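You operate a simulated robot arm through the tools that you are given. There is no shell and no other tool. Be economical: measure what you need, move in short steps, check, and stop when the job is done.

Carry out the task below with a simulated two-armed robot. There is one attempt and no reset: what you move stays moved.

JOB
Fit the orange belt guard over the chain drive and latch both ends.
Fine: free the orange bay's latch (it stays free) and carry the guard in both hands; the yellow and the red latch end shut.
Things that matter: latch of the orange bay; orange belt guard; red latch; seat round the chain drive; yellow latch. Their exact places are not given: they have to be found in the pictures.

Only the result counts: the job must be done as asked and must still hold three seconds after the hand-in. Knocking over, shifting, dropping, spilling or breaking anything else fails it.

ROBOT AND FRAMES
Two 7-joint arms with two-finger parallel grippers on one trunk, on a base that drives. Base frame: it is fixed to the floor where the robot stands at the start and does not move with it; the origin is under the middle of the robot, x ahead of it, y to its left, z up; the surface under the hand at the start is at about z = 0.66. Lengths are in m, angles in degrees, forces in N, time in s.
The left shoulder is at the start at [0.05, 0.177, 1.029], the right one opposite. With the tool pointing down near the work surface each hand reaches from about 0.18 to 0.7 m from the robot's upright axis, wherever it stands, measured 20 degrees to its own side. Places, roughly: latch of the orange bay [0.4, 0, 0.7]; red latch [-1.6, 0.8, 0.8]; seat round the chain drive [-1.7, 0.5, 0.8]; yellow latch [-1.6, 0.1, 0.8]. Payload 3.43 kg a hand.
Tool frame (each hand has its own): the origin (TCP) lies between the finger pads and is the grasp point; the fingertips stand 0.034 m ahead of it; z points along the fingers, y is the line along which they close. The gripper opens to 0.128 m. The fingers are 0.024 m wide and 0.012 m thick; the gripper's body (0.048 by 0.13 m) begins 0.096 m behind the TCP.
Orientation is that of the tool frame in the base frame, as a unit quaternion [w, x, y, z]. With the fingers straight down and closing along the base's y, the tool's x points along the base's -x, its y along +y and its z along -z.

CONTROLS
- The arms move only by the tool move_arm. It takes "left_series", "right_series" or both (then of equal length, played together; a hand with none holds still); each is a list of rows, each a list of 7 numbers: the shift along the tool's x, y, z in m, then the turn, a rotation vector about the tool's x, y, z in degrees, then the finger opening in m, from 0 to 0.128. In form: [[x, y, z, rx, ry, rz, claw], ...]. A call has 1 to 20 rows; each row is the pose to reach, as a shift and turn from the pose commanded when the call began, along the tool's axes at that moment. Rows are played at 5 a second. More than 0.05 m and 8.6 degrees between two rows, or a gripper value outside its range, and nothing of the call is played. A pose out of reach is approached as far as the arm can. The call stops where the force on the tool passes 90 N (or 10 N more than at its start, if that is more) or the arm is blocked; 0.2 s more then pass. Each finger travels about 0.108 m/s and halts on what it meets, pressing with about 40 N; the grip force reading is that of the motor and also rises with nothing between the fingers. The clock runs only during rows and for 0.2 s after the last one: add rows that repeat a pose to give the fingers time. The reply holds the time, the measured pose of the TCP, the force on the tool along the base axes, the opening and the grip force, in the units named above and with some noise, with the torque about the TCP (base axes, N m) and any sound that the robot's microphone picked up.
- Cameras (640 x 400 px; columns grow to the right, rows downward): "scene" is now at [0.1321, 0.042, 1.1647]; the picture's right is [0.55, -0.84, 0.00], its down [-0.66, -0.44, -0.61] and it looks along [0.51, 0.33, -0.79] (base axes); focal length 254 px, centre (320, 200). "left" rides on the left gripper at [0.076, 0.011, -0.16] in its tool frame; the picture's right is [-0.15, 0.99, 0.00], its down [-0.88, -0.13, -0.46] and it looks along [-0.45, -0.07, 0.89] (tool axes); focal length 234 px, centre (320, 200). "right" rides on the right gripper at [0.076, -0.011, -0.16] in its tool frame; the picture's right is [0.15, 0.99, 0.00], its down [-0.88, 0.13, -0.46] and it looks along [-0.45, 0.07, 0.89] (tool axes); focal length 234 px, centre (320, 200).
- camera(camera): a new picture of that camera. The clock stands still meanwhile.
- raise_lower(by): slides the trunk up (or, below 0, down) by that many m; the arms and the scene camera ride with it, the base frame stays. It gives what a move gives, with no picture.
- steer(legs): drives the robot by 1 to 6 legs, each [ahead, turn to the left] in m and degrees, along the robot's own axes; the way and the turn of a leg run together, so that a leg with both is an arc; at most 1.5 m and 180 degrees a leg. The arms and the cameras ride along, it lands a little off, and it stops where it bumps. It gives what a move gives.
- pan_tilt(pan, tilt): turns the head with the scene camera to pan (to the left, within 80 degrees either way) and tilt (down, from -29 to 69), counted from straight ahead of the robot. It gives what a move gives.
- point_at(camera, pixels): for up to 12 pixels [column, row] of the newest picture of that camera ("zoom" is the newest enlarged one), the place [x, y, z] in the base frame of the surface seen there, good to about 0.002 m. The clock stands still meanwhile.
- enlarge(camera, box): a new picture of the part [left, top, right, bottom] of that camera's present view, enlarged. The clock stands still meanwhile.
- finish_job(): hands the job in; it is judged then, once.

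Work in short steps. Measure before you move; look again where a grasp or a placing could have gone wrong, and mend it. You have 80 turns and 58 pictures in all, those below and enlarged ones among them. Open the grippers and draw the arms clear of the work before you hand the job in, unless the task says otherwise; then end with one line.

The tools are called after "Request:" as name(argument=value, ...) on one line, values as JSON. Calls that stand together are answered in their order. move_arm: Moves the arms, as the interface text tells. Its arguments: {"type":"object","properties":{"left_series":{"type":"array"},"right_series":{"type":"array"}},"required":[]} The other tools are called the same way: raise_lower (by) slides the trunk up or down; steer (legs) drives the base; pan_tilt (pan, tilt) turns the head that bears the scene camera; camera (camera) takes a picture; point_at (camera, pixels) gives the place of the surface under pixels of a picture; enlarge (camera, box) takes an enlarged picture of a part of a camera's view; finish_job () hands the job in.

At the start:

```text
time: 0.0
left_eef_pos: [0.3409, 0.3494, 0.9277]
left_ee_rot: [0.001, -0.001, 1.0, 0.0]
left_wrist_force: [0.4, -0.3, 0.5]
left_wrist_torque: [0.04, 0.01, 0.0]
left_gripper_width: 0.1281
left_finger_force: 0.1
right_eef_pos: [0.3044, 0.0271, 0.8852]
right_ee_rot: [0.0, 0.002, 1.0, 0.0]
right_wrist_force: [-0.6, 0.8, 0.7]
right_wrist_torque: [-0.02, 0.04, 0.0]
right_gripper_width: 0.1281
right_finger_force: 0.1
trunk travel left (down, up): [-0.2, 0.201]
robot x, y, heading: [0.0018, 0.0042, -0.0]
head pan, tilt: [33.3, 52.4]
```

scene: 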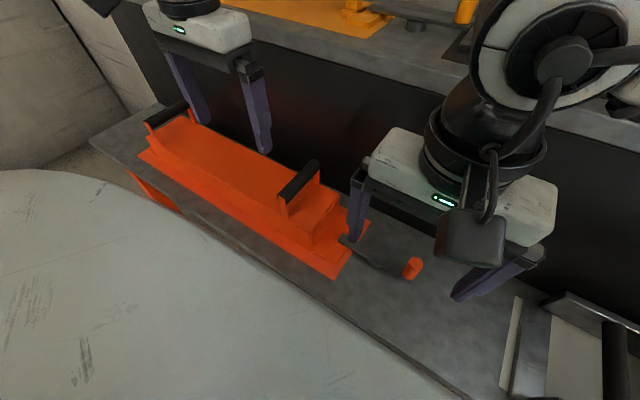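
right: 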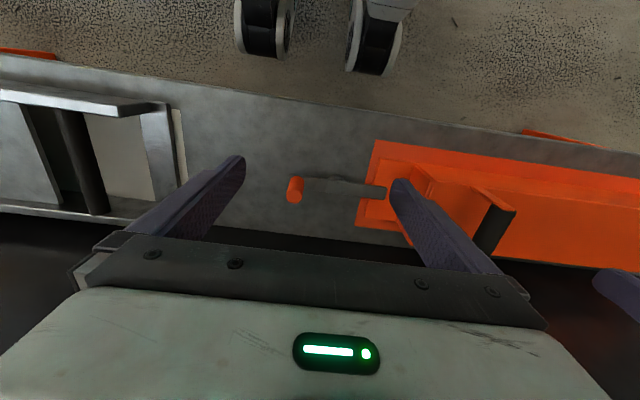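
left: 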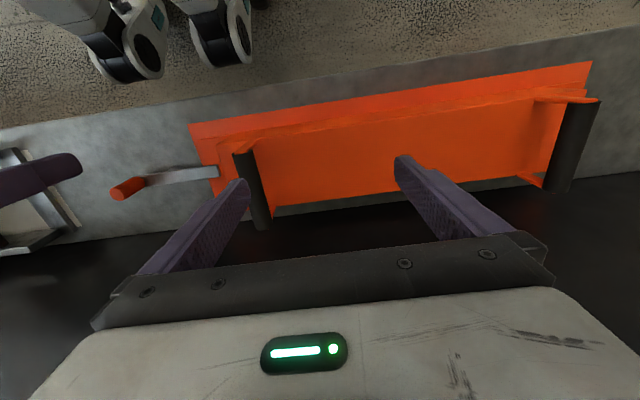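

The scene shows the orange guard with black handles at (168,113) and (300,180), and the latch lever with its orange knob at (412,268). I measure these first.

Request:
point_at(camera="scene", pixels=[[412, 262], [412, 275], [375, 258], [345, 242], [282, 195], [316, 165], [150, 122], [187, 102], [335, 275], [368, 222], [140, 155], [230, 165]])

Request:
point_at(camera="right", pixels=[[295, 182], [296, 197], [340, 184], [380, 190], [375, 145], [358, 222], [480, 235], [510, 210], [400, 180], [250, 190]])

Request:
point_at(camera="left", pixels=[[122, 190], [215, 172], [240, 155], [265, 225], [560, 190], [595, 105], [190, 125], [590, 65], [400, 130], [350, 200]])

Request:
enlarge(camera="scene", box=[260, 140, 460, 300])

```text
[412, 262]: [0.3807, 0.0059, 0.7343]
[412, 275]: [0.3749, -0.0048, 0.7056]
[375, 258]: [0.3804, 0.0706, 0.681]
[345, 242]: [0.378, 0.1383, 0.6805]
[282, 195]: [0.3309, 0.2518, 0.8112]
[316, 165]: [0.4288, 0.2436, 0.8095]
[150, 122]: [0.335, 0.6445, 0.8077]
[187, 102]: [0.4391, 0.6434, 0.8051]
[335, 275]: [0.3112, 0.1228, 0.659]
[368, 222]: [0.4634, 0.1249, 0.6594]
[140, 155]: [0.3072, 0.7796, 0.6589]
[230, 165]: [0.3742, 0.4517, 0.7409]
```

```text
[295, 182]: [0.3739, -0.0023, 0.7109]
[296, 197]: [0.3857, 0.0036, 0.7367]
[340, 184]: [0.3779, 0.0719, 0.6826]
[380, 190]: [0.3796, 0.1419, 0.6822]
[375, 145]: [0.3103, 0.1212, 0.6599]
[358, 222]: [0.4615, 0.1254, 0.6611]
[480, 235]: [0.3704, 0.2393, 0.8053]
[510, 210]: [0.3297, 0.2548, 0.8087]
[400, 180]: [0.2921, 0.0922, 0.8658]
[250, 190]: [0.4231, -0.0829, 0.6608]
```

```text
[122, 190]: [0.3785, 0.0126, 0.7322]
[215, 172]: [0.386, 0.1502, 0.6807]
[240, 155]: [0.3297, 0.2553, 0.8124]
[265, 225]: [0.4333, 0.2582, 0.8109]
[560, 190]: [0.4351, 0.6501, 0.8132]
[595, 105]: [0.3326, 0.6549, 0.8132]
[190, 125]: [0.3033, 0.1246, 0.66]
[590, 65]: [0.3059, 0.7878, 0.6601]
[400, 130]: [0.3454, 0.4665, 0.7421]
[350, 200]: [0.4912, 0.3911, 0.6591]
```

```text
2.50 times, centred on (360, 220) of scene
```

zoom: 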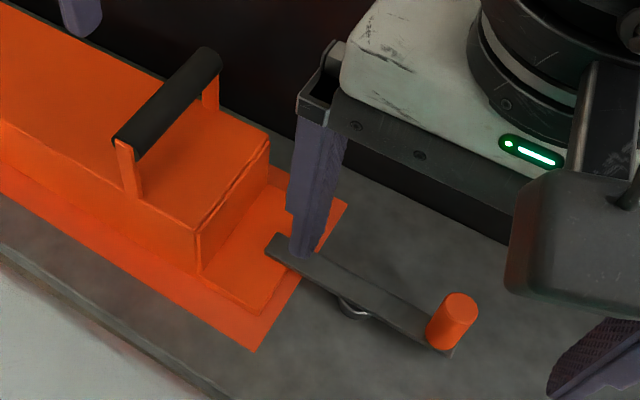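

The latch lever is a flat bar pivoted near (0.38,0.07). Its inner end overlaps the guard's foot and its upright knob is the outer end. I measure the knob and bar precisely.

Request:
point_at(camera="zoom", pixels=[[462, 302], [462, 294], [440, 305], [478, 305], [280, 240], [275, 258], [350, 310], [445, 350], [370, 285], [345, 290], [260, 300], [225, 265]])

Request:
move_arm(right_series=[[-0.02, 0, 0, 0, 0, 8, 0.128], [-0.04, 0, 0, 0, 0, 16, 0.128], [-0.06, 0, 0, 0, 0, 24, 0.128], [-0.076, -0.01, 0, 0, 0, 32, 0.128], [-0.076, -0.022, 0, 0, 0, 40, 0.128], [-0.076, -0.024, 0, 0, 0, 45, 0.128], [-0.076, -0.024, 0, 0, 0, 45, 0.128]])

Request:
camera(camera="right")

```text
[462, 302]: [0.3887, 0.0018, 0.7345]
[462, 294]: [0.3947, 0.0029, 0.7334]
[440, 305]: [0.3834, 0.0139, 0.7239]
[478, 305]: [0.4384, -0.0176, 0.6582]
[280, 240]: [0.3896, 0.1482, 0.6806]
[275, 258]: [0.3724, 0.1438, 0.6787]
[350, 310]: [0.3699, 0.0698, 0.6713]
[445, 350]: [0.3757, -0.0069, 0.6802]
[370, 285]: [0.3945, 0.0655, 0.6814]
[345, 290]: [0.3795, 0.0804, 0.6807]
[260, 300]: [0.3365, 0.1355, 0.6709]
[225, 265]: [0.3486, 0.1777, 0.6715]
```

```text
time: 1.6
left_eef_pos: [0.3409, 0.3482, 0.9272]
left_ee_rot: [0.001, -0.001, 1.0, 0.0]
left_wrist_force: [0.3, -0.3, -0.3]
left_wrist_torque: [0.01, 0.0, 0.01]
left_gripper_width: 0.1278
left_finger_force: 0.1
right_eef_pos: [0.3797, 0.0029, 0.8852]
right_ee_rot: [0.0, 0.384, 0.924, 0.0]
right_wrist_force: [0.4, -0.3, -0.6]
right_wrist_torque: [0.0, 0.02, 0.0]
right_gripper_width: 0.128
right_finger_force: 0.0
trunk travel left (down, up): [-0.2, 0.201]
robot x, y, heading: [0.0003, 0.0003, -0.1]
head pan, tilt: [33.3, 52.4]
```

```text
53 pictures are left
```

right: 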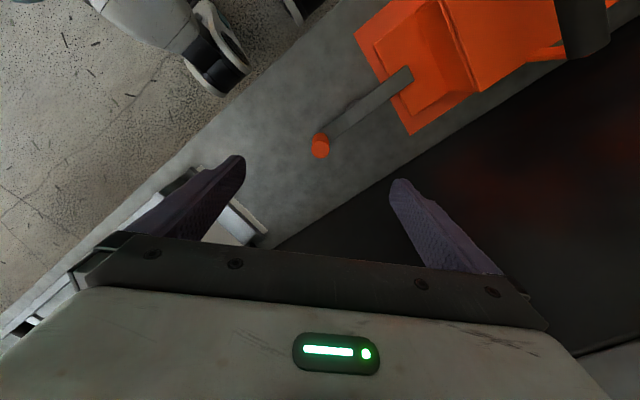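

The knob at (320,145) lies right under the hand, which now closes along the 45° diagonal. I descend to z≈0.722 and close on the knob.

Request:
move_arm(right_series=[[-0.003, 0, 0.04, 0, 0, 0, 0.128], [-0.003, 0.002, 0.08, 0, 0, 0, 0.128], [-0.003, 0.002, 0.12, 0, 0, 0, 0.1], [-0.003, 0.002, 0.145, 0, 0, 0, 0.1], [-0.003, 0.002, 0.163, 0, 0, 0, 0.1], [-0.003, 0.002, 0.163, 0, 0, 0, 0.06], [-0.003, 0.002, 0.163, 0, 0, 0, 0.02], [-0.003, 0.002, 0.163, 0, 0, 0, 0.015], [-0.003, 0.002, 0.163, 0, 0, 0, 0.015]])

Request:
camera(camera="right")

```text
time: 3.6
left_eef_pos: [0.3414, 0.3494, 0.9274]
left_ee_rot: [0.0, -0.001, 1.0, 0.0]
left_wrist_force: [-0.4, 0.2, -0.3]
left_wrist_torque: [-0.04, 0.0, 0.01]
left_gripper_width: 0.1279
left_finger_force: 0.1
right_eef_pos: [0.3832, 0.0021, 0.7246]
right_ee_rot: [-0.001, 0.383, 0.924, 0.0]
right_wrist_force: [1.0, 3.8, -2.3]
right_wrist_torque: [-0.51, 0.88, -0.08]
right_gripper_width: 0.0248
right_finger_force: 45.2
trunk travel left (down, up): [-0.2, 0.201]
robot x, y, heading: [-0.0018, 0.0003, -0.3]
head pan, tilt: [33.3, 52.4]
```

```text
52 pictures are left
```

right: 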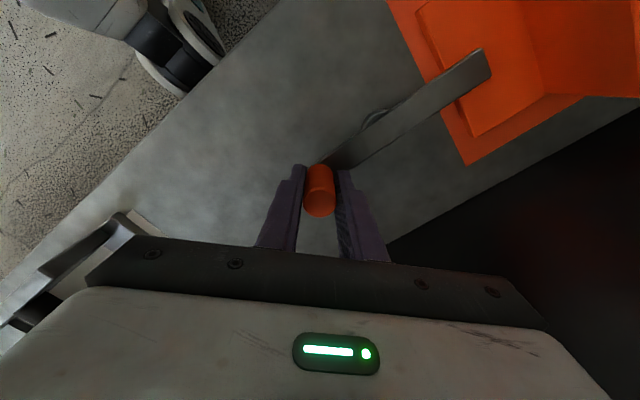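

Gripped (0.0248 m). I try a first 20° of the arc, with the knob going toward +x around the pivot at ~(0.382,0.072).

Request:
move_arm(right_series=[[-0.0042, 0.0045, 0, 0, 0, 0, 0.01], [-0.0078, 0.0094, 0, 0, 0, 0, 0.01], [-0.011, 0.0146, 0, 0, 0, 0, 0.01], [-0.0139, 0.0199, 0, 0, 0, 0, 0.01]])

```text
time: 4.7
left_eef_pos: [0.3385, 0.3471, 0.9287]
left_ee_rot: [0.001, 0.0, 1.0, 0.0]
left_wrist_force: [0.6, -0.8, 0.5]
left_wrist_torque: [-0.01, 0.02, -0.01]
left_gripper_width: 0.1283
left_finger_force: 0.0
right_eef_pos: [0.3845, 0.0003, 0.7239]
right_ee_rot: [-0.02, 0.374, 0.927, -0.018]
right_wrist_force: [-21.5, -13.8, 22.7]
right_wrist_torque: [0.58, -0.8, -0.15]
right_gripper_width: 0.0264
right_finger_force: 45.1
trunk travel left (down, up): [-0.2, 0.201]
robot x, y, heading: [-0.0023, 0.0006, 0.0]
head pan, tilt: [33.3, 52.4]
stopped in row 4 (right hand): the force on the tool passed its limit at 91 N (the readings are from after the stop); the commanded pose is now the measured one
```

Blocked toward +x (91 N). I try the opposite sense gently.

Request:
move_arm(right_series=[[0.004, -0.004, 0, 0, 0, 0, 0.01], [0.0088, -0.008, 0, 0, 0, 0, 0.01], [0.0133, -0.0115, 0, 0, 0, 0, 0.01]])

```text
time: 5.5
left_eef_pos: [0.3394, 0.3492, 0.9283]
left_ee_rot: [0.001, 0.0, 1.0, 0.0]
left_wrist_force: [0.1, -0.1, 0.2]
left_wrist_torque: [0.01, -0.01, 0.03]
left_gripper_width: 0.1278
left_finger_force: 0.1
right_eef_pos: [0.374, 0.0033, 0.7228]
right_ee_rot: [-0.015, 0.377, 0.926, -0.013]
right_wrist_force: [5.9, -8.8, 21.0]
right_wrist_torque: [0.34, -2.55, -0.37]
right_gripper_width: 0.0259
right_finger_force: 44.8
trunk travel left (down, up): [-0.2, 0.201]
robot x, y, heading: [-0.0032, 0.0017, -0.2]
head pan, tilt: [33.3, 52.4]
```

It moved −x about 10 mm with low force; I check whether the knob follows.

Request:
camera(camera="right")

Request:
point_at(camera="right", pixels=[[320, 170], [480, 60], [440, 85], [380, 125], [335, 160]])

```text
51 pictures are left
```

right: 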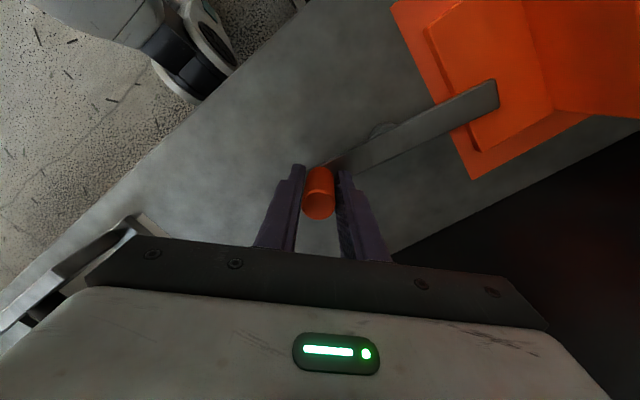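

```text
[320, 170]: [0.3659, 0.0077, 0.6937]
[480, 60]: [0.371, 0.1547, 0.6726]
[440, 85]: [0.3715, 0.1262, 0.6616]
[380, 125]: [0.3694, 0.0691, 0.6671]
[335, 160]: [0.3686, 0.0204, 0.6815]
```

The lever follows, its tip swinging to +x off the guard's foot. I continue the arc to about 88°.

Request:
move_arm(right_series=[[0.0081, -0.0052, 0, 0, 0, 0, 0.01], [0.0168, -0.0093, 0, 0, 0, 0, 0.01], [0.026, -0.0122, 0, 0, 0, 0, 0.01], [0.0355, -0.0137, 0, 0, 0, 0, 0.01], [0.0451, -0.0139, 0, 0, 0, 0, 0.01], [0.0547, -0.0127, 0, 0, 0, 0, 0.01], [0.064, -0.0101, 0, 0, 0, 0, 0.01], [0.0728, -0.0064, 0, 0, 0, 0, 0.01], [0.0811, -0.0015, 0, 0, 0, 0, 0.01], [0.0887, 0.0046, 0, 0, 0, 0, 0.01]])

Request:
camera(camera="right")

```text
time: 7.7
left_eef_pos: [0.3407, 0.3478, 0.9275]
left_ee_rot: [0.001, 0.0, 1.0, 0.0]
left_wrist_force: [-0.4, -0.1, -0.5]
left_wrist_torque: [-0.03, -0.01, -0.01]
left_gripper_width: 0.1281
left_finger_force: 0.0
right_eef_pos: [0.3098, 0.0678, 0.721]
right_ee_rot: [-0.018, 0.374, 0.927, -0.017]
right_wrist_force: [1.5, -8.2, -5.2]
right_wrist_torque: [0.42, -2.64, -0.72]
right_gripper_width: 0.0261
right_finger_force: 44.3
trunk travel left (down, up): [-0.2, 0.201]
robot x, y, heading: [-0.0017, -0.0021, -0.2]
head pan, tilt: [33.3, 52.4]
```

```text
50 pictures are left
```

right: 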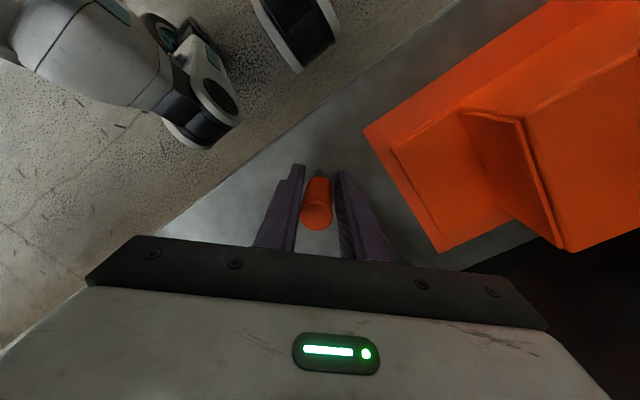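

The lever is turned about 90°, clear of the guard. I open, rise and turn the hand back to closing along y.

Request:
move_arm(right_series=[[0, 0, 0, 0, 0, 0, 0.05], [0, 0, 0, 0, 0, 0, 0.06], [0, 0, -0.04, 0, 0, 0, 0.06], [0, 0, -0.08, 0, 0, 0, 0.06], [0, 0, -0.12, 0, 0, -8, 0.06], [0, 0, -0.16, 0, 0, -16, 0.08], [0, 0, -0.16, 0, 0, -24, 0.08], [0, 0, -0.16, 0, 0, -32, 0.08], [0, 0, -0.16, 0, 0, -40, 0.08], [0, 0, -0.16, 0, 0, -45, 0.08], [0, 0, -0.16, 0, 0, -45, 0.08]])

Request:
camera(camera="scene")

```text
time: 10.1
left_eef_pos: [0.3408, 0.3484, 0.9274]
left_ee_rot: [0.0, -0.001, 1.0, 0.0]
left_wrist_force: [-0.9, 0.6, -0.1]
left_wrist_torque: [-0.01, 0.03, -0.01]
left_gripper_width: 0.1282
left_finger_force: 0.0
right_eef_pos: [0.3187, 0.0718, 0.8825]
right_ee_rot: [-0.022, -0.008, 1.0, -0.007]
right_wrist_force: [-0.3, -0.4, 0.4]
right_wrist_torque: [0.01, 0.0, 0.02]
right_gripper_width: 0.0799
right_finger_force: 0.0
trunk travel left (down, up): [-0.2, 0.201]
robot x, y, heading: [-0.0033, -0.0042, -0.3]
head pan, tilt: [33.3, 52.4]
```

```text
49 pictures are left
```

scene: 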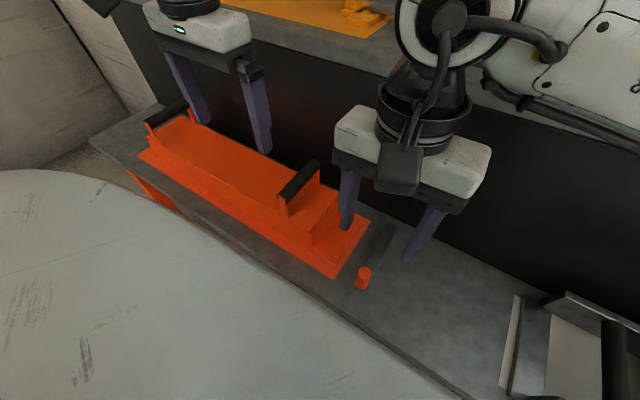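

The latch is off the guard now. Before grasping I survey the seat: I back off, turn left 90° and look left toward it.

Request:
steer(legs=[[-0.25, 0], [0, 90]])

Request:
pan_tilt(pan=75, tilt=25)

Request:
camera(camera="scene")

```text
time: 15.7
left_eef_pos: [-0.5923, 0.35, 0.9279]
left_ee_rot: [0.001, -0.698, 0.716, 0.001]
left_wrist_force: [-0.6, -0.1, 0.3]
left_wrist_torque: [0.04, -0.01, 0.01]
left_gripper_width: 0.1278
left_finger_force: 0.0
right_eef_pos: [-0.3157, 0.3221, 0.8828]
right_ee_rot: [-0.011, -0.702, 0.711, -0.022]
right_wrist_force: [0.0, 0.4, -0.8]
right_wrist_torque: [-0.01, 0.0, 0.01]
right_gripper_width: 0.0797
right_finger_force: 0.0
trunk travel left (down, up): [-0.2, 0.201]
robot x, y, heading: [-0.2514, -0.0001, 88.5]
head pan, tilt: [33.3, 52.4]
```

```text
time: 16.8
left_eef_pos: [-0.5921, 0.3502, 0.9285]
left_ee_rot: [0.0, -0.698, 0.716, 0.001]
left_wrist_force: [0.3, -0.5, 0.1]
left_wrist_torque: [-0.01, 0.0, 0.01]
left_gripper_width: 0.128
left_finger_force: 0.1
right_eef_pos: [-0.3153, 0.3218, 0.8833]
right_ee_rot: [-0.01, -0.702, 0.712, -0.021]
right_wrist_force: [-0.3, -0.5, 0.1]
right_wrist_torque: [0.02, 0.0, 0.01]
right_gripper_width: 0.0799
right_finger_force: 0.1
trunk travel left (down, up): [-0.2, 0.201]
robot x, y, heading: [-0.2515, -0.0014, 88.0]
head pan, tilt: [75.0, 25.0]
```

```text
48 pictures are left
```

scene: 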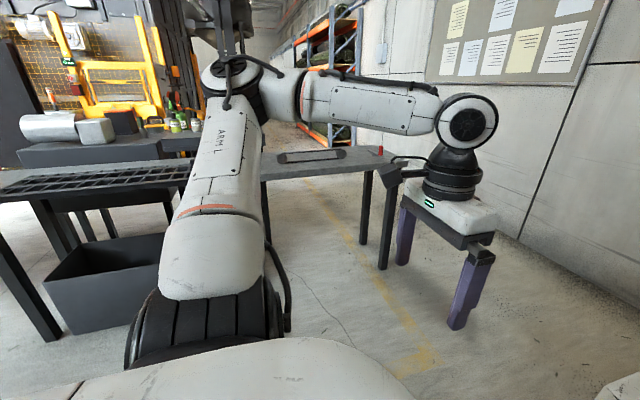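

The seat's table lies ahead, with the red latch at (380,150), but my left arm hides the rest. I turn to face it.

Request:
steer(legs=[[0, 90], [0.35, 0]])

Request:
pan_tilt(pan=-25, tilt=30)

Request:
camera(camera="scene")

```text
time: 22.9
left_eef_pos: [-0.9381, -0.3487, 0.9274]
left_ee_rot: [0.001, 1.0, 0.001, 0.0]
left_wrist_force: [-0.2, -0.6, 1.1]
left_wrist_torque: [0.02, -0.05, 0.01]
left_gripper_width: 0.1282
left_finger_force: 0.1
right_eef_pos: [-0.9172, -0.0716, 0.8826]
right_ee_rot: [-0.008, 1.0, 0.009, 0.022]
right_wrist_force: [0.5, -0.1, -0.2]
right_wrist_torque: [-0.01, -0.01, -0.02]
right_gripper_width: 0.08
right_finger_force: 0.0
trunk travel left (down, up): [-0.2, 0.201]
robot x, y, heading: [-0.5957, 0.0003, -180.1]
head pan, tilt: [75.0, 25.0]
```

```text
time: 24.6
left_eef_pos: [-0.9386, -0.3488, 0.9273]
left_ee_rot: [0.0, 1.0, 0.001, -0.001]
left_wrist_force: [-0.2, -0.2, 0.2]
left_wrist_torque: [0.0, 0.01, -0.02]
left_gripper_width: 0.1281
left_finger_force: 0.0
right_eef_pos: [-0.9168, -0.0712, 0.8824]
right_ee_rot: [-0.009, 1.0, 0.008, 0.023]
right_wrist_force: [0.6, -0.2, 1.0]
right_wrist_torque: [0.02, 0.01, -0.04]
right_gripper_width: 0.0799
right_finger_force: 0.1
trunk travel left (down, up): [-0.2, 0.201]
robot x, y, heading: [-0.597, -0.0005, -180.0]
head pan, tilt: [-25.0, 30.0]
```

```text
47 pictures are left
```

scene: 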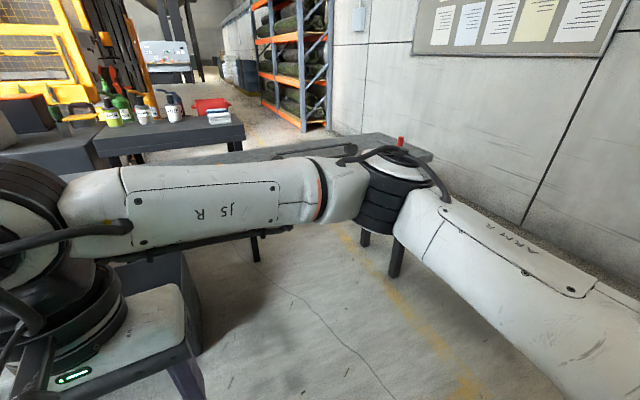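

The right arm hides the seat. I shift the base to y≈0.43, which I'll need anyway for a centred view.

Request:
steer(legs=[[0, -60], [0.5, 0], [0, 60]])

Request:
pan_tilt(pan=0, tilt=35)

Request:
camera(camera="scene")

```text
time: 32.9
left_eef_pos: [-1.1819, 0.0839, 0.9279]
left_ee_rot: [0.001, 1.0, -0.006, -0.002]
left_wrist_force: [-0.5, -0.7, 0.5]
left_wrist_torque: [0.02, -0.02, 0.01]
left_gripper_width: 0.1278
left_finger_force: 0.0
right_eef_pos: [-1.156, 0.3614, 0.8825]
right_ee_rot: [-0.007, 1.0, 0.001, 0.023]
right_wrist_force: [-0.1, 0.0, 0.1]
right_wrist_torque: [0.03, 0.0, -0.01]
right_gripper_width: 0.0798
right_finger_force: 0.0
trunk travel left (down, up): [-0.2, 0.201]
robot x, y, heading: [-0.8349, 0.425, 179.2]
head pan, tilt: [-25.0, 30.0]
```

```text
time: 33.8
left_eef_pos: [-1.1802, 0.0839, 0.9278]
left_ee_rot: [0.0, 1.0, -0.006, 0.0]
left_wrist_force: [0.5, -0.2, -1.0]
left_wrist_torque: [0.08, -0.04, -0.01]
left_gripper_width: 0.1281
left_finger_force: 0.0
right_eef_pos: [-1.1571, 0.3611, 0.8824]
right_ee_rot: [-0.008, 1.0, 0.0, 0.022]
right_wrist_force: [-0.1, 1.1, 0.3]
right_wrist_torque: [-0.02, 0.01, -0.01]
right_gripper_width: 0.0798
right_finger_force: 0.2
trunk travel left (down, up): [-0.2, 0.201]
robot x, y, heading: [-0.8325, 0.4278, 179.3]
head pan, tilt: [0.0, 35.0]
```

```text
46 pictures are left
```

scene: 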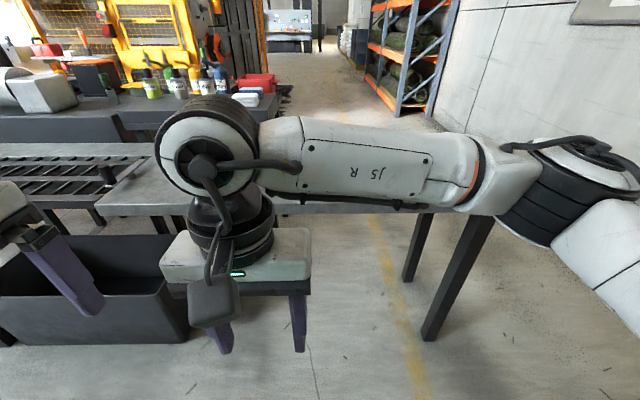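

The right arm still blocks the view, so I move the right hand out to the side (base +y) and straighten its small tilt.

Request:
move_arm(right_series=[[0, -0.05, 0, -0.9, -2.5, 0, 0.08], [0, -0.1, 0, -0.9, -2.5, 0, 0.08], [0, -0.15, 0, -0.9, -2.5, 0, 0.08], [0, -0.2, 0, -0.9, -2.5, 0, 0.08], [0, -0.25, 0, -0.9, -2.5, 0, 0.08], [0, -0.3, 0, -0.9, -2.5, 0, 0.08]])

Request:
camera(camera="scene")

```text
time: 35.2
left_eef_pos: [-1.1817, 0.0842, 0.9272]
left_ee_rot: [0.001, 1.0, -0.006, -0.001]
left_wrist_force: [0.1, 0.3, -0.3]
left_wrist_torque: [-0.01, -0.02, 0.0]
left_gripper_width: 0.1278
left_finger_force: 0.0
right_eef_pos: [-1.1543, 0.6619, 0.8847]
right_ee_rot: [0.0, 1.0, 0.001, 0.0]
right_wrist_force: [0.7, 0.1, 0.0]
right_wrist_torque: [0.01, 0.04, 0.0]
right_gripper_width: 0.0797
right_finger_force: 0.0
trunk travel left (down, up): [-0.2, 0.201]
robot x, y, heading: [-0.8355, 0.4306, 179.4]
head pan, tilt: [0.0, 35.0]
```

```text
45 pictures are left
```

scene: 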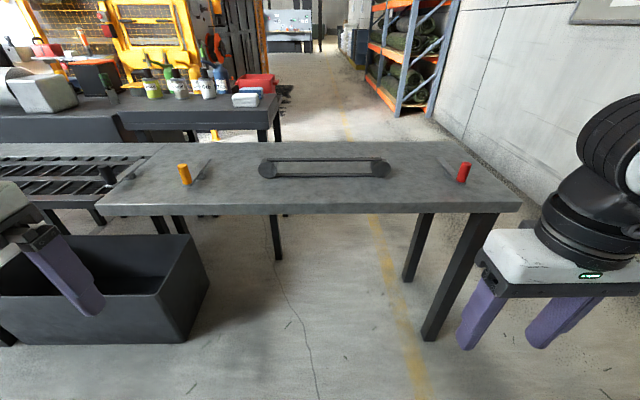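

Now the chain drive (320,167), yellow latch (185,175) and red latch (463,172) are all visible. I enlarge and measure.

Request:
enlarge(camera="scene", box=[160, 120, 480, 220])

Request:
point_at(camera="scene", pixels=[[184, 167], [188, 183], [200, 172], [210, 160], [463, 165], [462, 180], [450, 170], [440, 158], [268, 169], [380, 169], [100, 208], [520, 207]])

```text
2.00 times, centred on (320, 170) of scene
```

zoom: 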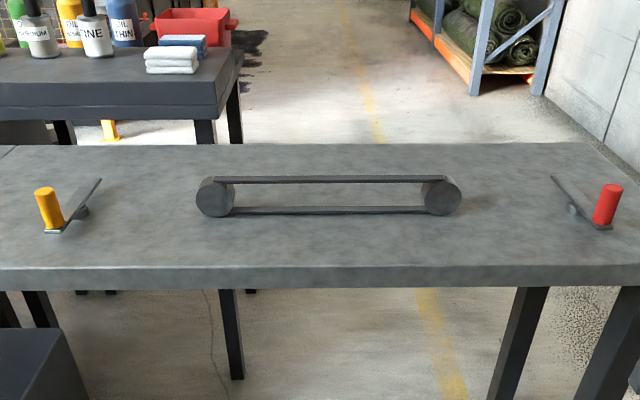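

```text
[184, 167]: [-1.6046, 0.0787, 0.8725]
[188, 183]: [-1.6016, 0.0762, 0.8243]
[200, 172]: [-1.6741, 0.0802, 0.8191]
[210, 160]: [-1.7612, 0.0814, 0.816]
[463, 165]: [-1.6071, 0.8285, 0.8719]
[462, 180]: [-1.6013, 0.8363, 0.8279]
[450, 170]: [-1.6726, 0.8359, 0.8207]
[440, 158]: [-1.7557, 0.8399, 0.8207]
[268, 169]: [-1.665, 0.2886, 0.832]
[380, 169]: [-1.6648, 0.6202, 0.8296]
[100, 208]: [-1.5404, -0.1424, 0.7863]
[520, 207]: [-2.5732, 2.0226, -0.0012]
```

Levers here stand open (along x) with knobs near x≈−1.605. I measure the drive and the pivots more finely.

Request:
point_at(camera="zoom", pixels=[[200, 197], [216, 198], [461, 195], [440, 198], [330, 180], [330, 210], [98, 180], [56, 230], [82, 212], [600, 228], [556, 176], [572, 212]])

Request:
enlarge(camera="scene", box=[240, 145, 400, 195])

```text
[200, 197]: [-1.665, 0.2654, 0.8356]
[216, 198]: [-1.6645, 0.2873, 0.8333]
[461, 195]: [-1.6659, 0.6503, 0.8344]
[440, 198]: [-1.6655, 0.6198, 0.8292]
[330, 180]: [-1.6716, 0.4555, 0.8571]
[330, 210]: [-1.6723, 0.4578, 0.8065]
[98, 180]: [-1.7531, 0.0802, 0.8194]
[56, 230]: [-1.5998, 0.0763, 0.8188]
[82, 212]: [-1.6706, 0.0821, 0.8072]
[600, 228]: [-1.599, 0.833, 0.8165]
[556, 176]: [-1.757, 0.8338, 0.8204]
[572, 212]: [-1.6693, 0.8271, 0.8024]
```

```text
4.00 times, centred on (320, 170) of scene
```

zoom: 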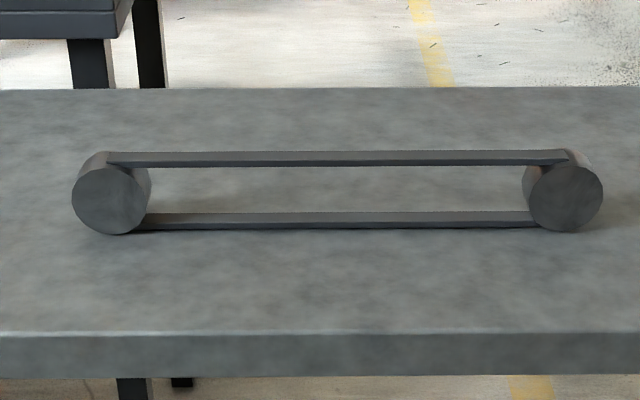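

Seat centre ≈ (−1.680, 0.457), table top ≈0.80, so the geometry matches the bay exactly (0.14 higher). I check the bin's position, then turn back to the guard.

Request:
point_at(camera="scene", pixels=[[155, 293], [205, 280], [188, 240], [430, 340], [405, 280], [278, 260], [140, 325], [300, 212]])

Request:
steer(legs=[[0, 90], [0, 90]])

Request:
pan_tilt(pan=0, tilt=35)

Request:
camera(camera="scene")

```text
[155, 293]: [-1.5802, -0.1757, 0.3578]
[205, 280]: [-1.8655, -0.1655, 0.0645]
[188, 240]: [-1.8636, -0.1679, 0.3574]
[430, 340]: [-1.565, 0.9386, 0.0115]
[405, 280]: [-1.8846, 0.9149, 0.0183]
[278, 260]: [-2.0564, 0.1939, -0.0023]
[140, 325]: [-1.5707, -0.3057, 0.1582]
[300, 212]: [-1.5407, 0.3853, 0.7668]
```

```text
time: 43.2
left_eef_pos: [-0.4814, 0.7654, 0.9278]
left_ee_rot: [0.001, 0.017, 1.0, 0.0]
left_wrist_force: [0.1, 0.6, -0.1]
left_wrist_torque: [-0.03, 0.0, 0.0]
left_gripper_width: 0.128
left_finger_force: 0.1
right_eef_pos: [-0.5223, 0.1879, 0.8857]
right_ee_rot: [-0.001, 0.011, 1.0, 0.0]
right_wrist_force: [-0.1, -0.7, -0.2]
right_wrist_torque: [0.0, 0.01, -0.03]
right_gripper_width: 0.08
right_finger_force: 0.1
trunk travel left (down, up): [-0.2, 0.201]
robot x, y, heading: [-0.8378, 0.4273, -1.9]
head pan, tilt: [0.0, 35.0]
```

```text
time: 43.8
left_eef_pos: [-0.4811, 0.7651, 0.9282]
left_ee_rot: [0.0, 0.018, 1.0, -0.001]
left_wrist_force: [0.0, 0.8, -0.7]
left_wrist_torque: [-0.02, 0.0, -0.01]
left_gripper_width: 0.1283
left_finger_force: 0.0
right_eef_pos: [-0.5224, 0.1881, 0.8852]
right_ee_rot: [-0.001, 0.01, 1.0, 0.001]
right_wrist_force: [0.2, 1.0, -0.2]
right_wrist_torque: [0.01, -0.01, -0.01]
right_gripper_width: 0.0802
right_finger_force: 0.1
trunk travel left (down, up): [-0.2, 0.201]
robot x, y, heading: [-0.8376, 0.4303, -2.2]
head pan, tilt: [0.0, 35.0]
```

```text
42 pictures are left
```

scene: 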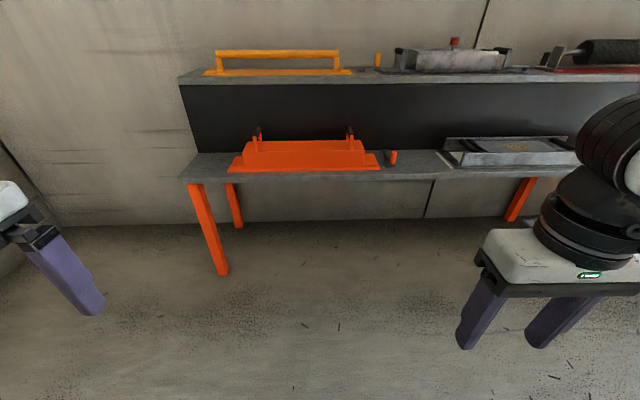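

The path to the guard is clear. I drive ahead 0.82 m with a small heading correction.

Request:
steer(legs=[[0, 2.2], [0.82, 0]])

Request:
camera(camera="left")

Request:
camera(camera="right")

```text
time: 48.6
left_eef_pos: [0.3415, 0.7793, 0.9277]
left_ee_rot: [0.0, -0.002, 1.0, -0.001]
left_wrist_force: [0.6, 0.1, 1.1]
left_wrist_torque: [0.03, 0.01, 0.02]
left_gripper_width: 0.128
left_finger_force: 0.0
right_eef_pos: [0.3244, 0.2019, 0.8843]
right_ee_rot: [-0.002, -0.009, 1.0, -0.001]
right_wrist_force: [-0.6, 0.3, 0.4]
right_wrist_torque: [0.01, -0.01, -0.01]
right_gripper_width: 0.0803
right_finger_force: 0.0
trunk travel left (down, up): [-0.2, 0.201]
robot x, y, heading: [-0.0022, 0.4296, 0.1]
head pan, tilt: [0.0, 35.0]
```

```text
41 pictures are left
```

left: 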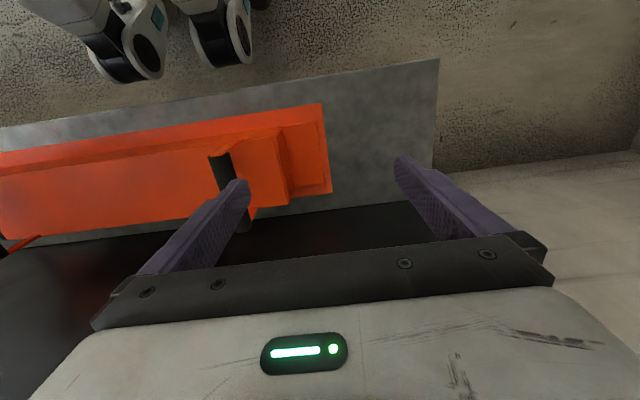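

```text
40 pictures are left
```

right: 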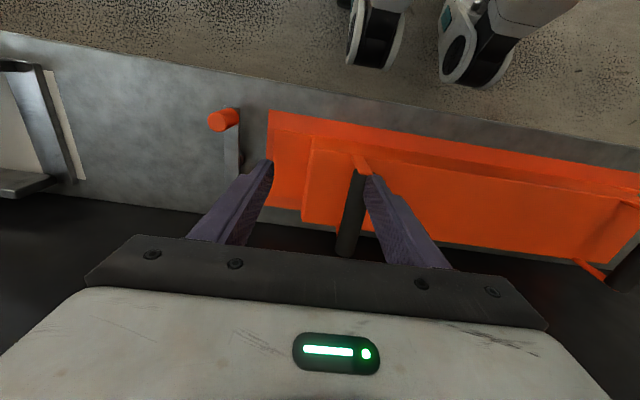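

I measure both handle bars from the hand cameras.

Request:
point_at(camera="right", pixels=[[357, 180], [349, 215], [343, 245], [360, 200], [343, 205], [334, 248]])

Request:
point_at(camera="left", pixels=[[220, 165], [226, 180], [218, 175], [243, 222], [325, 105], [330, 190]])

```text
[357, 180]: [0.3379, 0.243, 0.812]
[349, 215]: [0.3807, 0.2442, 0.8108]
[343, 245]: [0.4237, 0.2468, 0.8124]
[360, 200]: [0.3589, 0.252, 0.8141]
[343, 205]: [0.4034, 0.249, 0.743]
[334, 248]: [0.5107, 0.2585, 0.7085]
```

```text
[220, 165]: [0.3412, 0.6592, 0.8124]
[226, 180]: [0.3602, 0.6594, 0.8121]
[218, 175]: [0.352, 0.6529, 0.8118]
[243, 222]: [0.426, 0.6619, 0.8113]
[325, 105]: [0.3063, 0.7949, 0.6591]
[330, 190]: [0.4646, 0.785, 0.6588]
```

Handle centres are about y=0.249 and y=0.654, with x=0.383 and z≈0.803. I position both hands above them, then descend straight, open.

Request:
move_arm(left_series=[[-0.02, -0.045, 0, 0, 0, 0, 0.09], [-0.0415, -0.09, 0, 0, 0, 0, 0.08], [-0.0415, -0.125, 0, 0, 0, 0, 0.08], [-0.0415, -0.125, 0.045, 0, 0, 0, 0.08], [-0.0415, -0.125, 0.045, 0, 0, 0, 0.08]], right_series=[[-0.02, 0.02, 0, 0, 0, 1, 0.08], [-0.04, 0.04, 0, 0, 0, 1, 0.08], [-0.0586, 0.047, 0, 0, 0, 1, 0.08], [-0.0586, 0.047, 0.005, 0, 0, 1, 0.08], [-0.0586, 0.047, 0.005, 0, 0, 1, 0.08]])

Request:
camera(camera="left")

Request:
camera(camera="right")

```text
time: 49.8
left_eef_pos: [0.3853, 0.6579, 0.8824]
left_ee_rot: [-0.001, -0.002, 1.0, 0.001]
left_wrist_force: [0.4, 0.2, -0.6]
left_wrist_torque: [-0.01, 0.0, -0.01]
left_gripper_width: 0.08
left_finger_force: 0.0
right_eef_pos: [0.3821, 0.2492, 0.8815]
right_ee_rot: [0.0, 0.0, 1.0, -0.001]
right_wrist_force: [0.7, 0.1, -0.5]
right_wrist_torque: [0.01, 0.01, -0.02]
right_gripper_width: 0.08
right_finger_force: 0.0
trunk travel left (down, up): [-0.2, 0.201]
robot x, y, heading: [0.0017, 0.4306, 0.1]
head pan, tilt: [0.0, 35.0]
```

```text
39 pictures are left
```

left: 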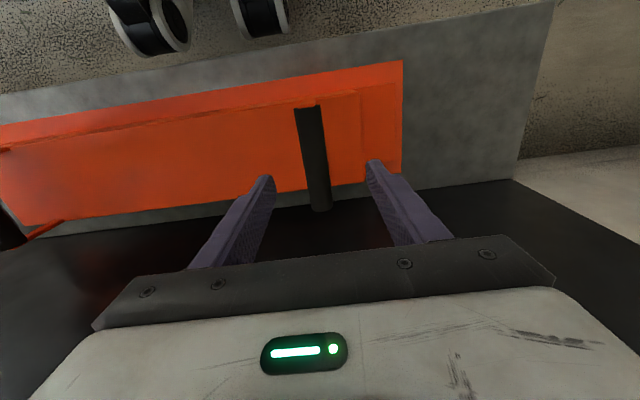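

```text
38 pictures are left
```

right: 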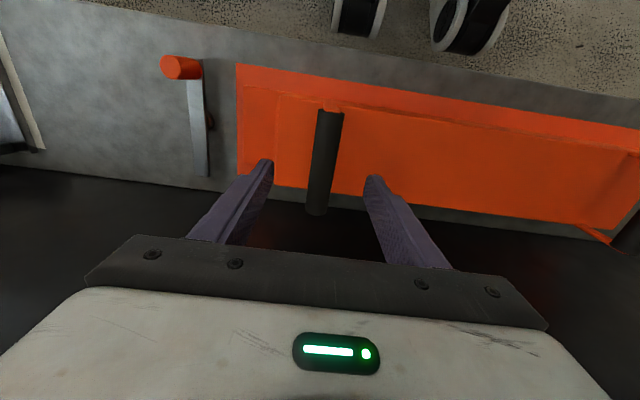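

Both handles lie between the fingers, the left one ~7 px left of the midline and the right one ~5 px right. I trim, descend to the bars and close.

Request:
move_arm(left_series=[[0.001, -0.006, 0.03, 0, 0, 0, 0.08], [0.001, -0.006, 0.06, 0, 0, 0, 0.08], [0.001, -0.006, 0.079, 0, 0, 0, 0.08], [0.001, -0.006, 0.079, 0, 0, 0, 0.05], [0.001, -0.006, 0.079, 0, 0, 0, 0.02], [0.001, -0.006, 0.079, 0, 0, 0, 0.005], [0.001, -0.006, 0.079, 0, 0, 0, 0.005]], right_series=[[0, 0.005, 0.03, 0, 0, 0, 0.08], [0, 0.005, 0.06, 0, 0, 0, 0.08], [0, 0.005, 0.078, 0, 0, 0, 0.08], [0, 0.005, 0.078, 0, 0, 0, 0.05], [0, 0.005, 0.078, 0, 0, 0, 0.02], [0, 0.005, 0.078, 0, 0, 0, 0.005], [0, 0.005, 0.078, 0, 0, 0, 0.005]])

Request:
camera(camera="left")

Request:
camera(camera="right")

```text
time: 51.4
left_eef_pos: [0.384, 0.6539, 0.8032]
left_ee_rot: [0.0, -0.002, 1.0, 0.003]
left_wrist_force: [1.1, 24.3, 2.1]
left_wrist_torque: [-0.01, -0.36, -0.26]
left_gripper_width: 0.0257
left_finger_force: 39.7
right_eef_pos: [0.3815, 0.2535, 0.8012]
right_ee_rot: [-0.003, 0.001, 1.0, -0.001]
right_wrist_force: [-0.1, -20.9, 0.6]
right_wrist_torque: [0.24, -0.38, 0.17]
right_gripper_width: 0.0258
right_finger_force: 40.3
trunk travel left (down, up): [-0.2, 0.201]
robot x, y, heading: [0.0029, 0.4342, 0.0]
head pan, tilt: [0.0, 35.0]
```

```text
37 pictures are left
```

left: 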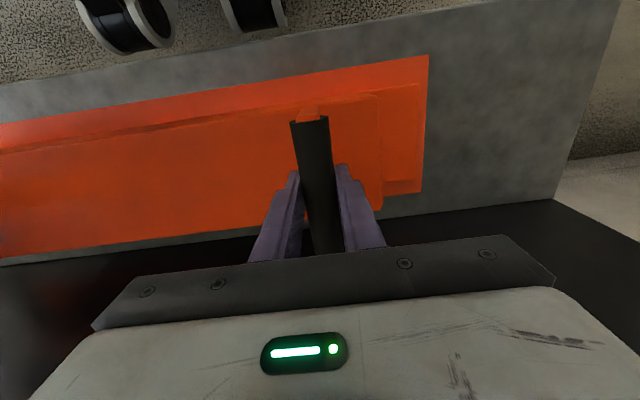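

```text
36 pictures are left
```

right: 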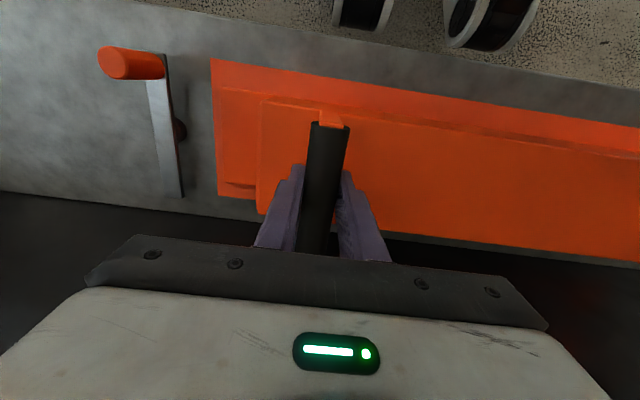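

Both bars are held at 0.0257 m, with ~22 N internal stretch. I relax it by 1.5 mm per hand and lift 6 cm with the arms.

Request:
move_arm(left_series=[[0, 0.0015, 0, 0, 0, 0, 0.005], [0, 0.0015, -0.015, 0, 0, 0, 0.005], [0, 0.0015, -0.03, 0, 0, 0, 0.005], [0, 0.0015, -0.045, 0, 0, 0, 0.005], [0, 0.0015, -0.06, 0, 0, 0, 0.005], [0, 0.0015, -0.06, 0, 0, 0, 0.005]], right_series=[[0, -0.0015, 0, 0, 0, 0, 0.005], [0, -0.0015, -0.015, 0, 0, 0, 0.005], [0, -0.0015, -0.03, 0, 0, 0, 0.005], [0, -0.0015, -0.045, 0, 0, 0, 0.005], [0, -0.0015, -0.06, 0, 0, 0, 0.005], [0, -0.0015, -0.06, 0, 0, 0, 0.005]])

Request:
camera(camera="scene")

```text
time: 52.8
left_eef_pos: [0.3838, 0.6511, 0.8628]
left_ee_rot: [-0.001, -0.003, 1.0, 0.001]
left_wrist_force: [1.3, 20.5, -7.4]
left_wrist_torque: [0.0, -0.2, 0.06]
left_gripper_width: 0.0259
left_finger_force: 40.3
right_eef_pos: [0.3816, 0.2523, 0.8608]
right_ee_rot: [-0.002, -0.001, 1.0, -0.002]
right_wrist_force: [-1.5, -20.7, -6.5]
right_wrist_torque: [0.06, 0.21, 0.38]
right_gripper_width: 0.0255
right_finger_force: 40.2
trunk travel left (down, up): [-0.2, 0.201]
robot x, y, heading: [0.0058, 0.4303, 0.0]
head pan, tilt: [0.0, 35.0]
```

```text
35 pictures are left
```

scene: 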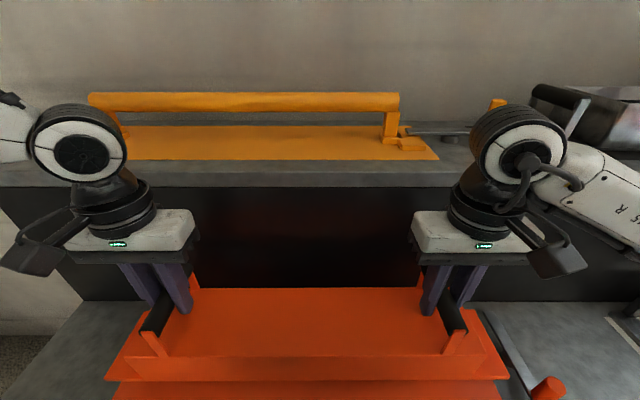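

The guard is lifted level. I back out 0.7 m, then raise the trunk by 0.2 for clearance over the seat's latches.

Request:
steer(legs=[[-0.35, 0], [-0.35, 0]])

Request:
raise_lower(by=0.19)

Request:
camera(camera="scene")

```text
time: 56.9
left_eef_pos: [-0.3144, 0.6528, 0.8619]
left_ee_rot: [-0.001, -0.008, 1.0, 0.002]
left_wrist_force: [0.0, 19.9, -6.8]
left_wrist_torque: [0.0, 0.04, -0.03]
left_gripper_width: 0.0256
left_finger_force: 40.5
right_eef_pos: [-0.3135, 0.2518, 0.8612]
right_ee_rot: [-0.003, -0.005, 1.0, -0.002]
right_wrist_force: [-1.1, -19.5, -7.7]
right_wrist_torque: [0.0, 0.0, 0.31]
right_gripper_width: 0.0257
right_finger_force: 39.4
trunk travel left (down, up): [-0.2, 0.201]
robot x, y, heading: [-0.6982, 0.4257, 0.8]
head pan, tilt: [0.0, 35.0]
```

```text
time: 59.0
left_eef_pos: [-0.3146, 0.6519, 1.0528]
left_ee_rot: [-0.001, -0.007, 1.0, 0.001]
left_wrist_force: [0.7, 1.0, -5.7]
left_wrist_torque: [-0.02, -0.04, -0.02]
left_gripper_width: 0.0252
left_finger_force: 39.5
right_eef_pos: [-0.3105, 0.2517, 1.051]
right_ee_rot: [-0.002, -0.005, 1.0, -0.002]
right_wrist_force: [0.2, -0.3, -6.3]
right_wrist_torque: [-0.02, 0.04, 0.37]
right_gripper_width: 0.0256
right_finger_force: 40.1
trunk travel left (down, up): [-0.39, 0.011]
robot x, y, heading: [-0.6936, 0.4277, 0.6]
head pan, tilt: [0.0, 35.0]
```

```text
34 pictures are left
```

scene: 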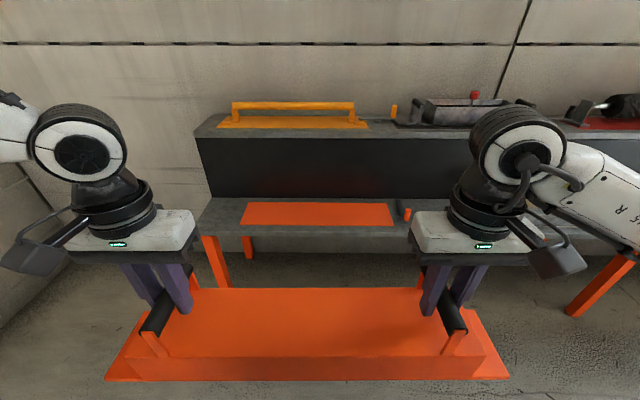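

The guard hangs level and the bay's empty spot is orange. I turn around in two legs, to a heading of about 174° so the drive also shifts me +y, then go 0.3 m.

Request:
steer(legs=[[0, 90], [0, 83.4], [0.3, 0]])

Request:
camera(camera="scene")

```text
time: 68.5
left_eef_pos: [-1.3978, 0.2666, 1.0529]
left_ee_rot: [0.002, 0.999, -0.043, 0.001]
left_wrist_force: [-1.1, -2.3, -7.8]
left_wrist_torque: [-0.03, -0.06, 0.03]
left_gripper_width: 0.0254
left_finger_force: 40.1
right_eef_pos: [-1.361, 0.6645, 1.0511]
right_ee_rot: [-0.001, 0.999, -0.046, 0.003]
right_wrist_force: [-0.5, 2.6, -7.0]
right_wrist_torque: [0.01, -0.03, 0.24]
right_gripper_width: 0.0257
right_finger_force: 39.9
trunk travel left (down, up): [-0.39, 0.011]
robot x, y, heading: [-0.9977, 0.4502, 174.9]
head pan, tilt: [0.0, 35.0]
```

```text
33 pictures are left
```

scene: 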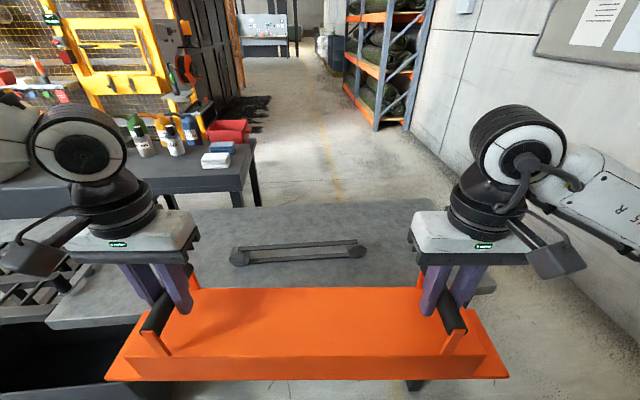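

Guard centre is now at (−1.379, 0.466). I drive 0.25 m further, then square up to 180°.

Request:
steer(legs=[[0.25, 0], [0, 5.2]])

Request:
camera(camera="scene")

```text
time: 70.8
left_eef_pos: [-1.6291, 0.2533, 1.0529]
left_ee_rot: [0.002, 1.0, 0.001, 0.003]
left_wrist_force: [-0.8, 0.1, -6.1]
left_wrist_torque: [0.06, 0.07, 0.0]
left_gripper_width: 0.0252
left_finger_force: 40.5
right_eef_pos: [-1.6268, 0.6529, 1.0504]
right_ee_rot: [-0.003, 1.0, 0.0, 0.003]
right_wrist_force: [0.4, -1.1, -6.7]
right_wrist_torque: [0.05, -0.08, 0.31]
right_gripper_width: 0.0256
right_finger_force: 40.3
trunk travel left (down, up): [-0.39, 0.011]
robot x, y, heading: [-1.2493, 0.4777, -180.0]
head pan, tilt: [0.0, 35.0]
```

```text
32 pictures are left
```

scene: 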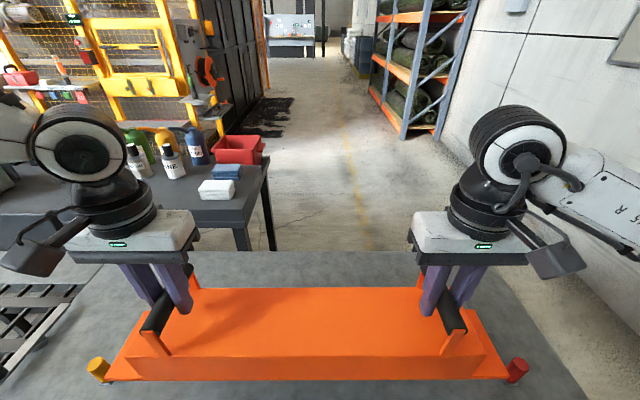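

The guard hovers between the yellow knob (99,368) and red knob (517,369). I measure the guard's edges and the latches for the last offset.

Request:
point_at(camera="scene", pixels=[[110, 377], [504, 374], [157, 308], [467, 308], [97, 361], [517, 362], [152, 340], [464, 340], [155, 310], [461, 310]])

Request:
camera(camera="left")

Request:
camera(camera="right")

```text
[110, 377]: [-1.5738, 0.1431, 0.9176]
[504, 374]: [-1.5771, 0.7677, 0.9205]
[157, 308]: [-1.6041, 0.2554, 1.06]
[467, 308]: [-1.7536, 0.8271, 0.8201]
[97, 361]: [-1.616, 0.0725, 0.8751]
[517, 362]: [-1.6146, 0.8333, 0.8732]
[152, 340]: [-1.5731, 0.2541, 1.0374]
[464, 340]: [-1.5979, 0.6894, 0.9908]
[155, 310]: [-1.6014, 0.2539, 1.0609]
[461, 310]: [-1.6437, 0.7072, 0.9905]
```

```text
31 pictures are left
```

left: 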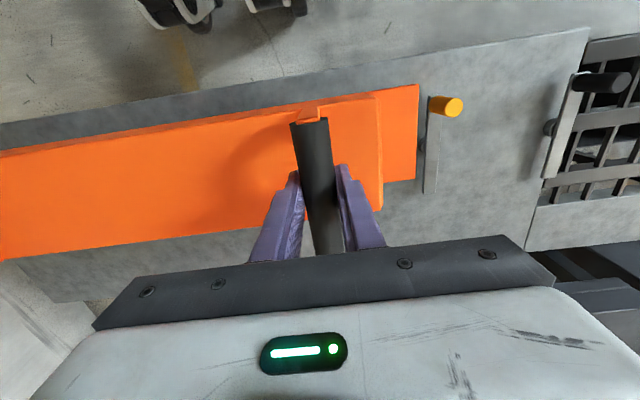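

```text
30 pictures are left
```

right: 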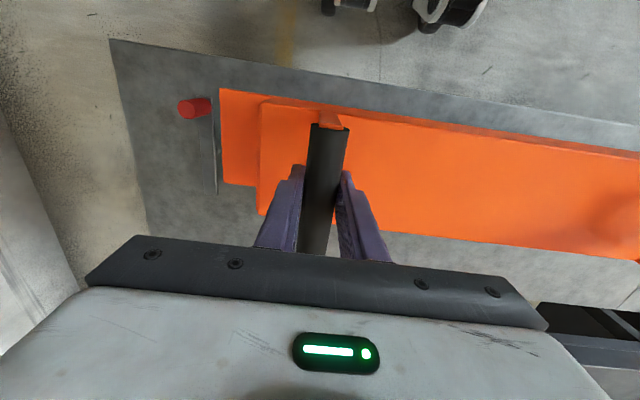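

I measure the guard's true corner edges and the latch bars in the hand views.

Request:
point_at(camera="left", pixels=[[414, 88], [412, 176], [435, 135], [430, 188], [433, 115], [447, 104], [379, 100], [380, 205], [415, 130]])

Request:
point_at(camera="right", pixels=[[223, 92], [227, 180], [215, 150], [216, 188], [213, 120], [188, 107], [263, 108], [260, 210], [225, 135]])

```text
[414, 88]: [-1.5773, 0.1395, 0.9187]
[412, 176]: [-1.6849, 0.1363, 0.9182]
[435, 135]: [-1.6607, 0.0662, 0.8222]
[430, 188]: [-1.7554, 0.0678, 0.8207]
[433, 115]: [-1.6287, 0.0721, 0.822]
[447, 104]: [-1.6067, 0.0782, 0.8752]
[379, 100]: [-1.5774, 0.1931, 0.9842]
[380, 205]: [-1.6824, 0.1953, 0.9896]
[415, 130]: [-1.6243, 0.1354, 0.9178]
```

```text
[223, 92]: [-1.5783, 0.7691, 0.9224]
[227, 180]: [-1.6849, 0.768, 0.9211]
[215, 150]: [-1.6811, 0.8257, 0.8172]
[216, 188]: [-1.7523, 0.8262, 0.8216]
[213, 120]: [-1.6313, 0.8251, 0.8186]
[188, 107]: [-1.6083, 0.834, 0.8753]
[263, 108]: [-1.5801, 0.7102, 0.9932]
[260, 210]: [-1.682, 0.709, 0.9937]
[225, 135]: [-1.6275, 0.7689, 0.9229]
```

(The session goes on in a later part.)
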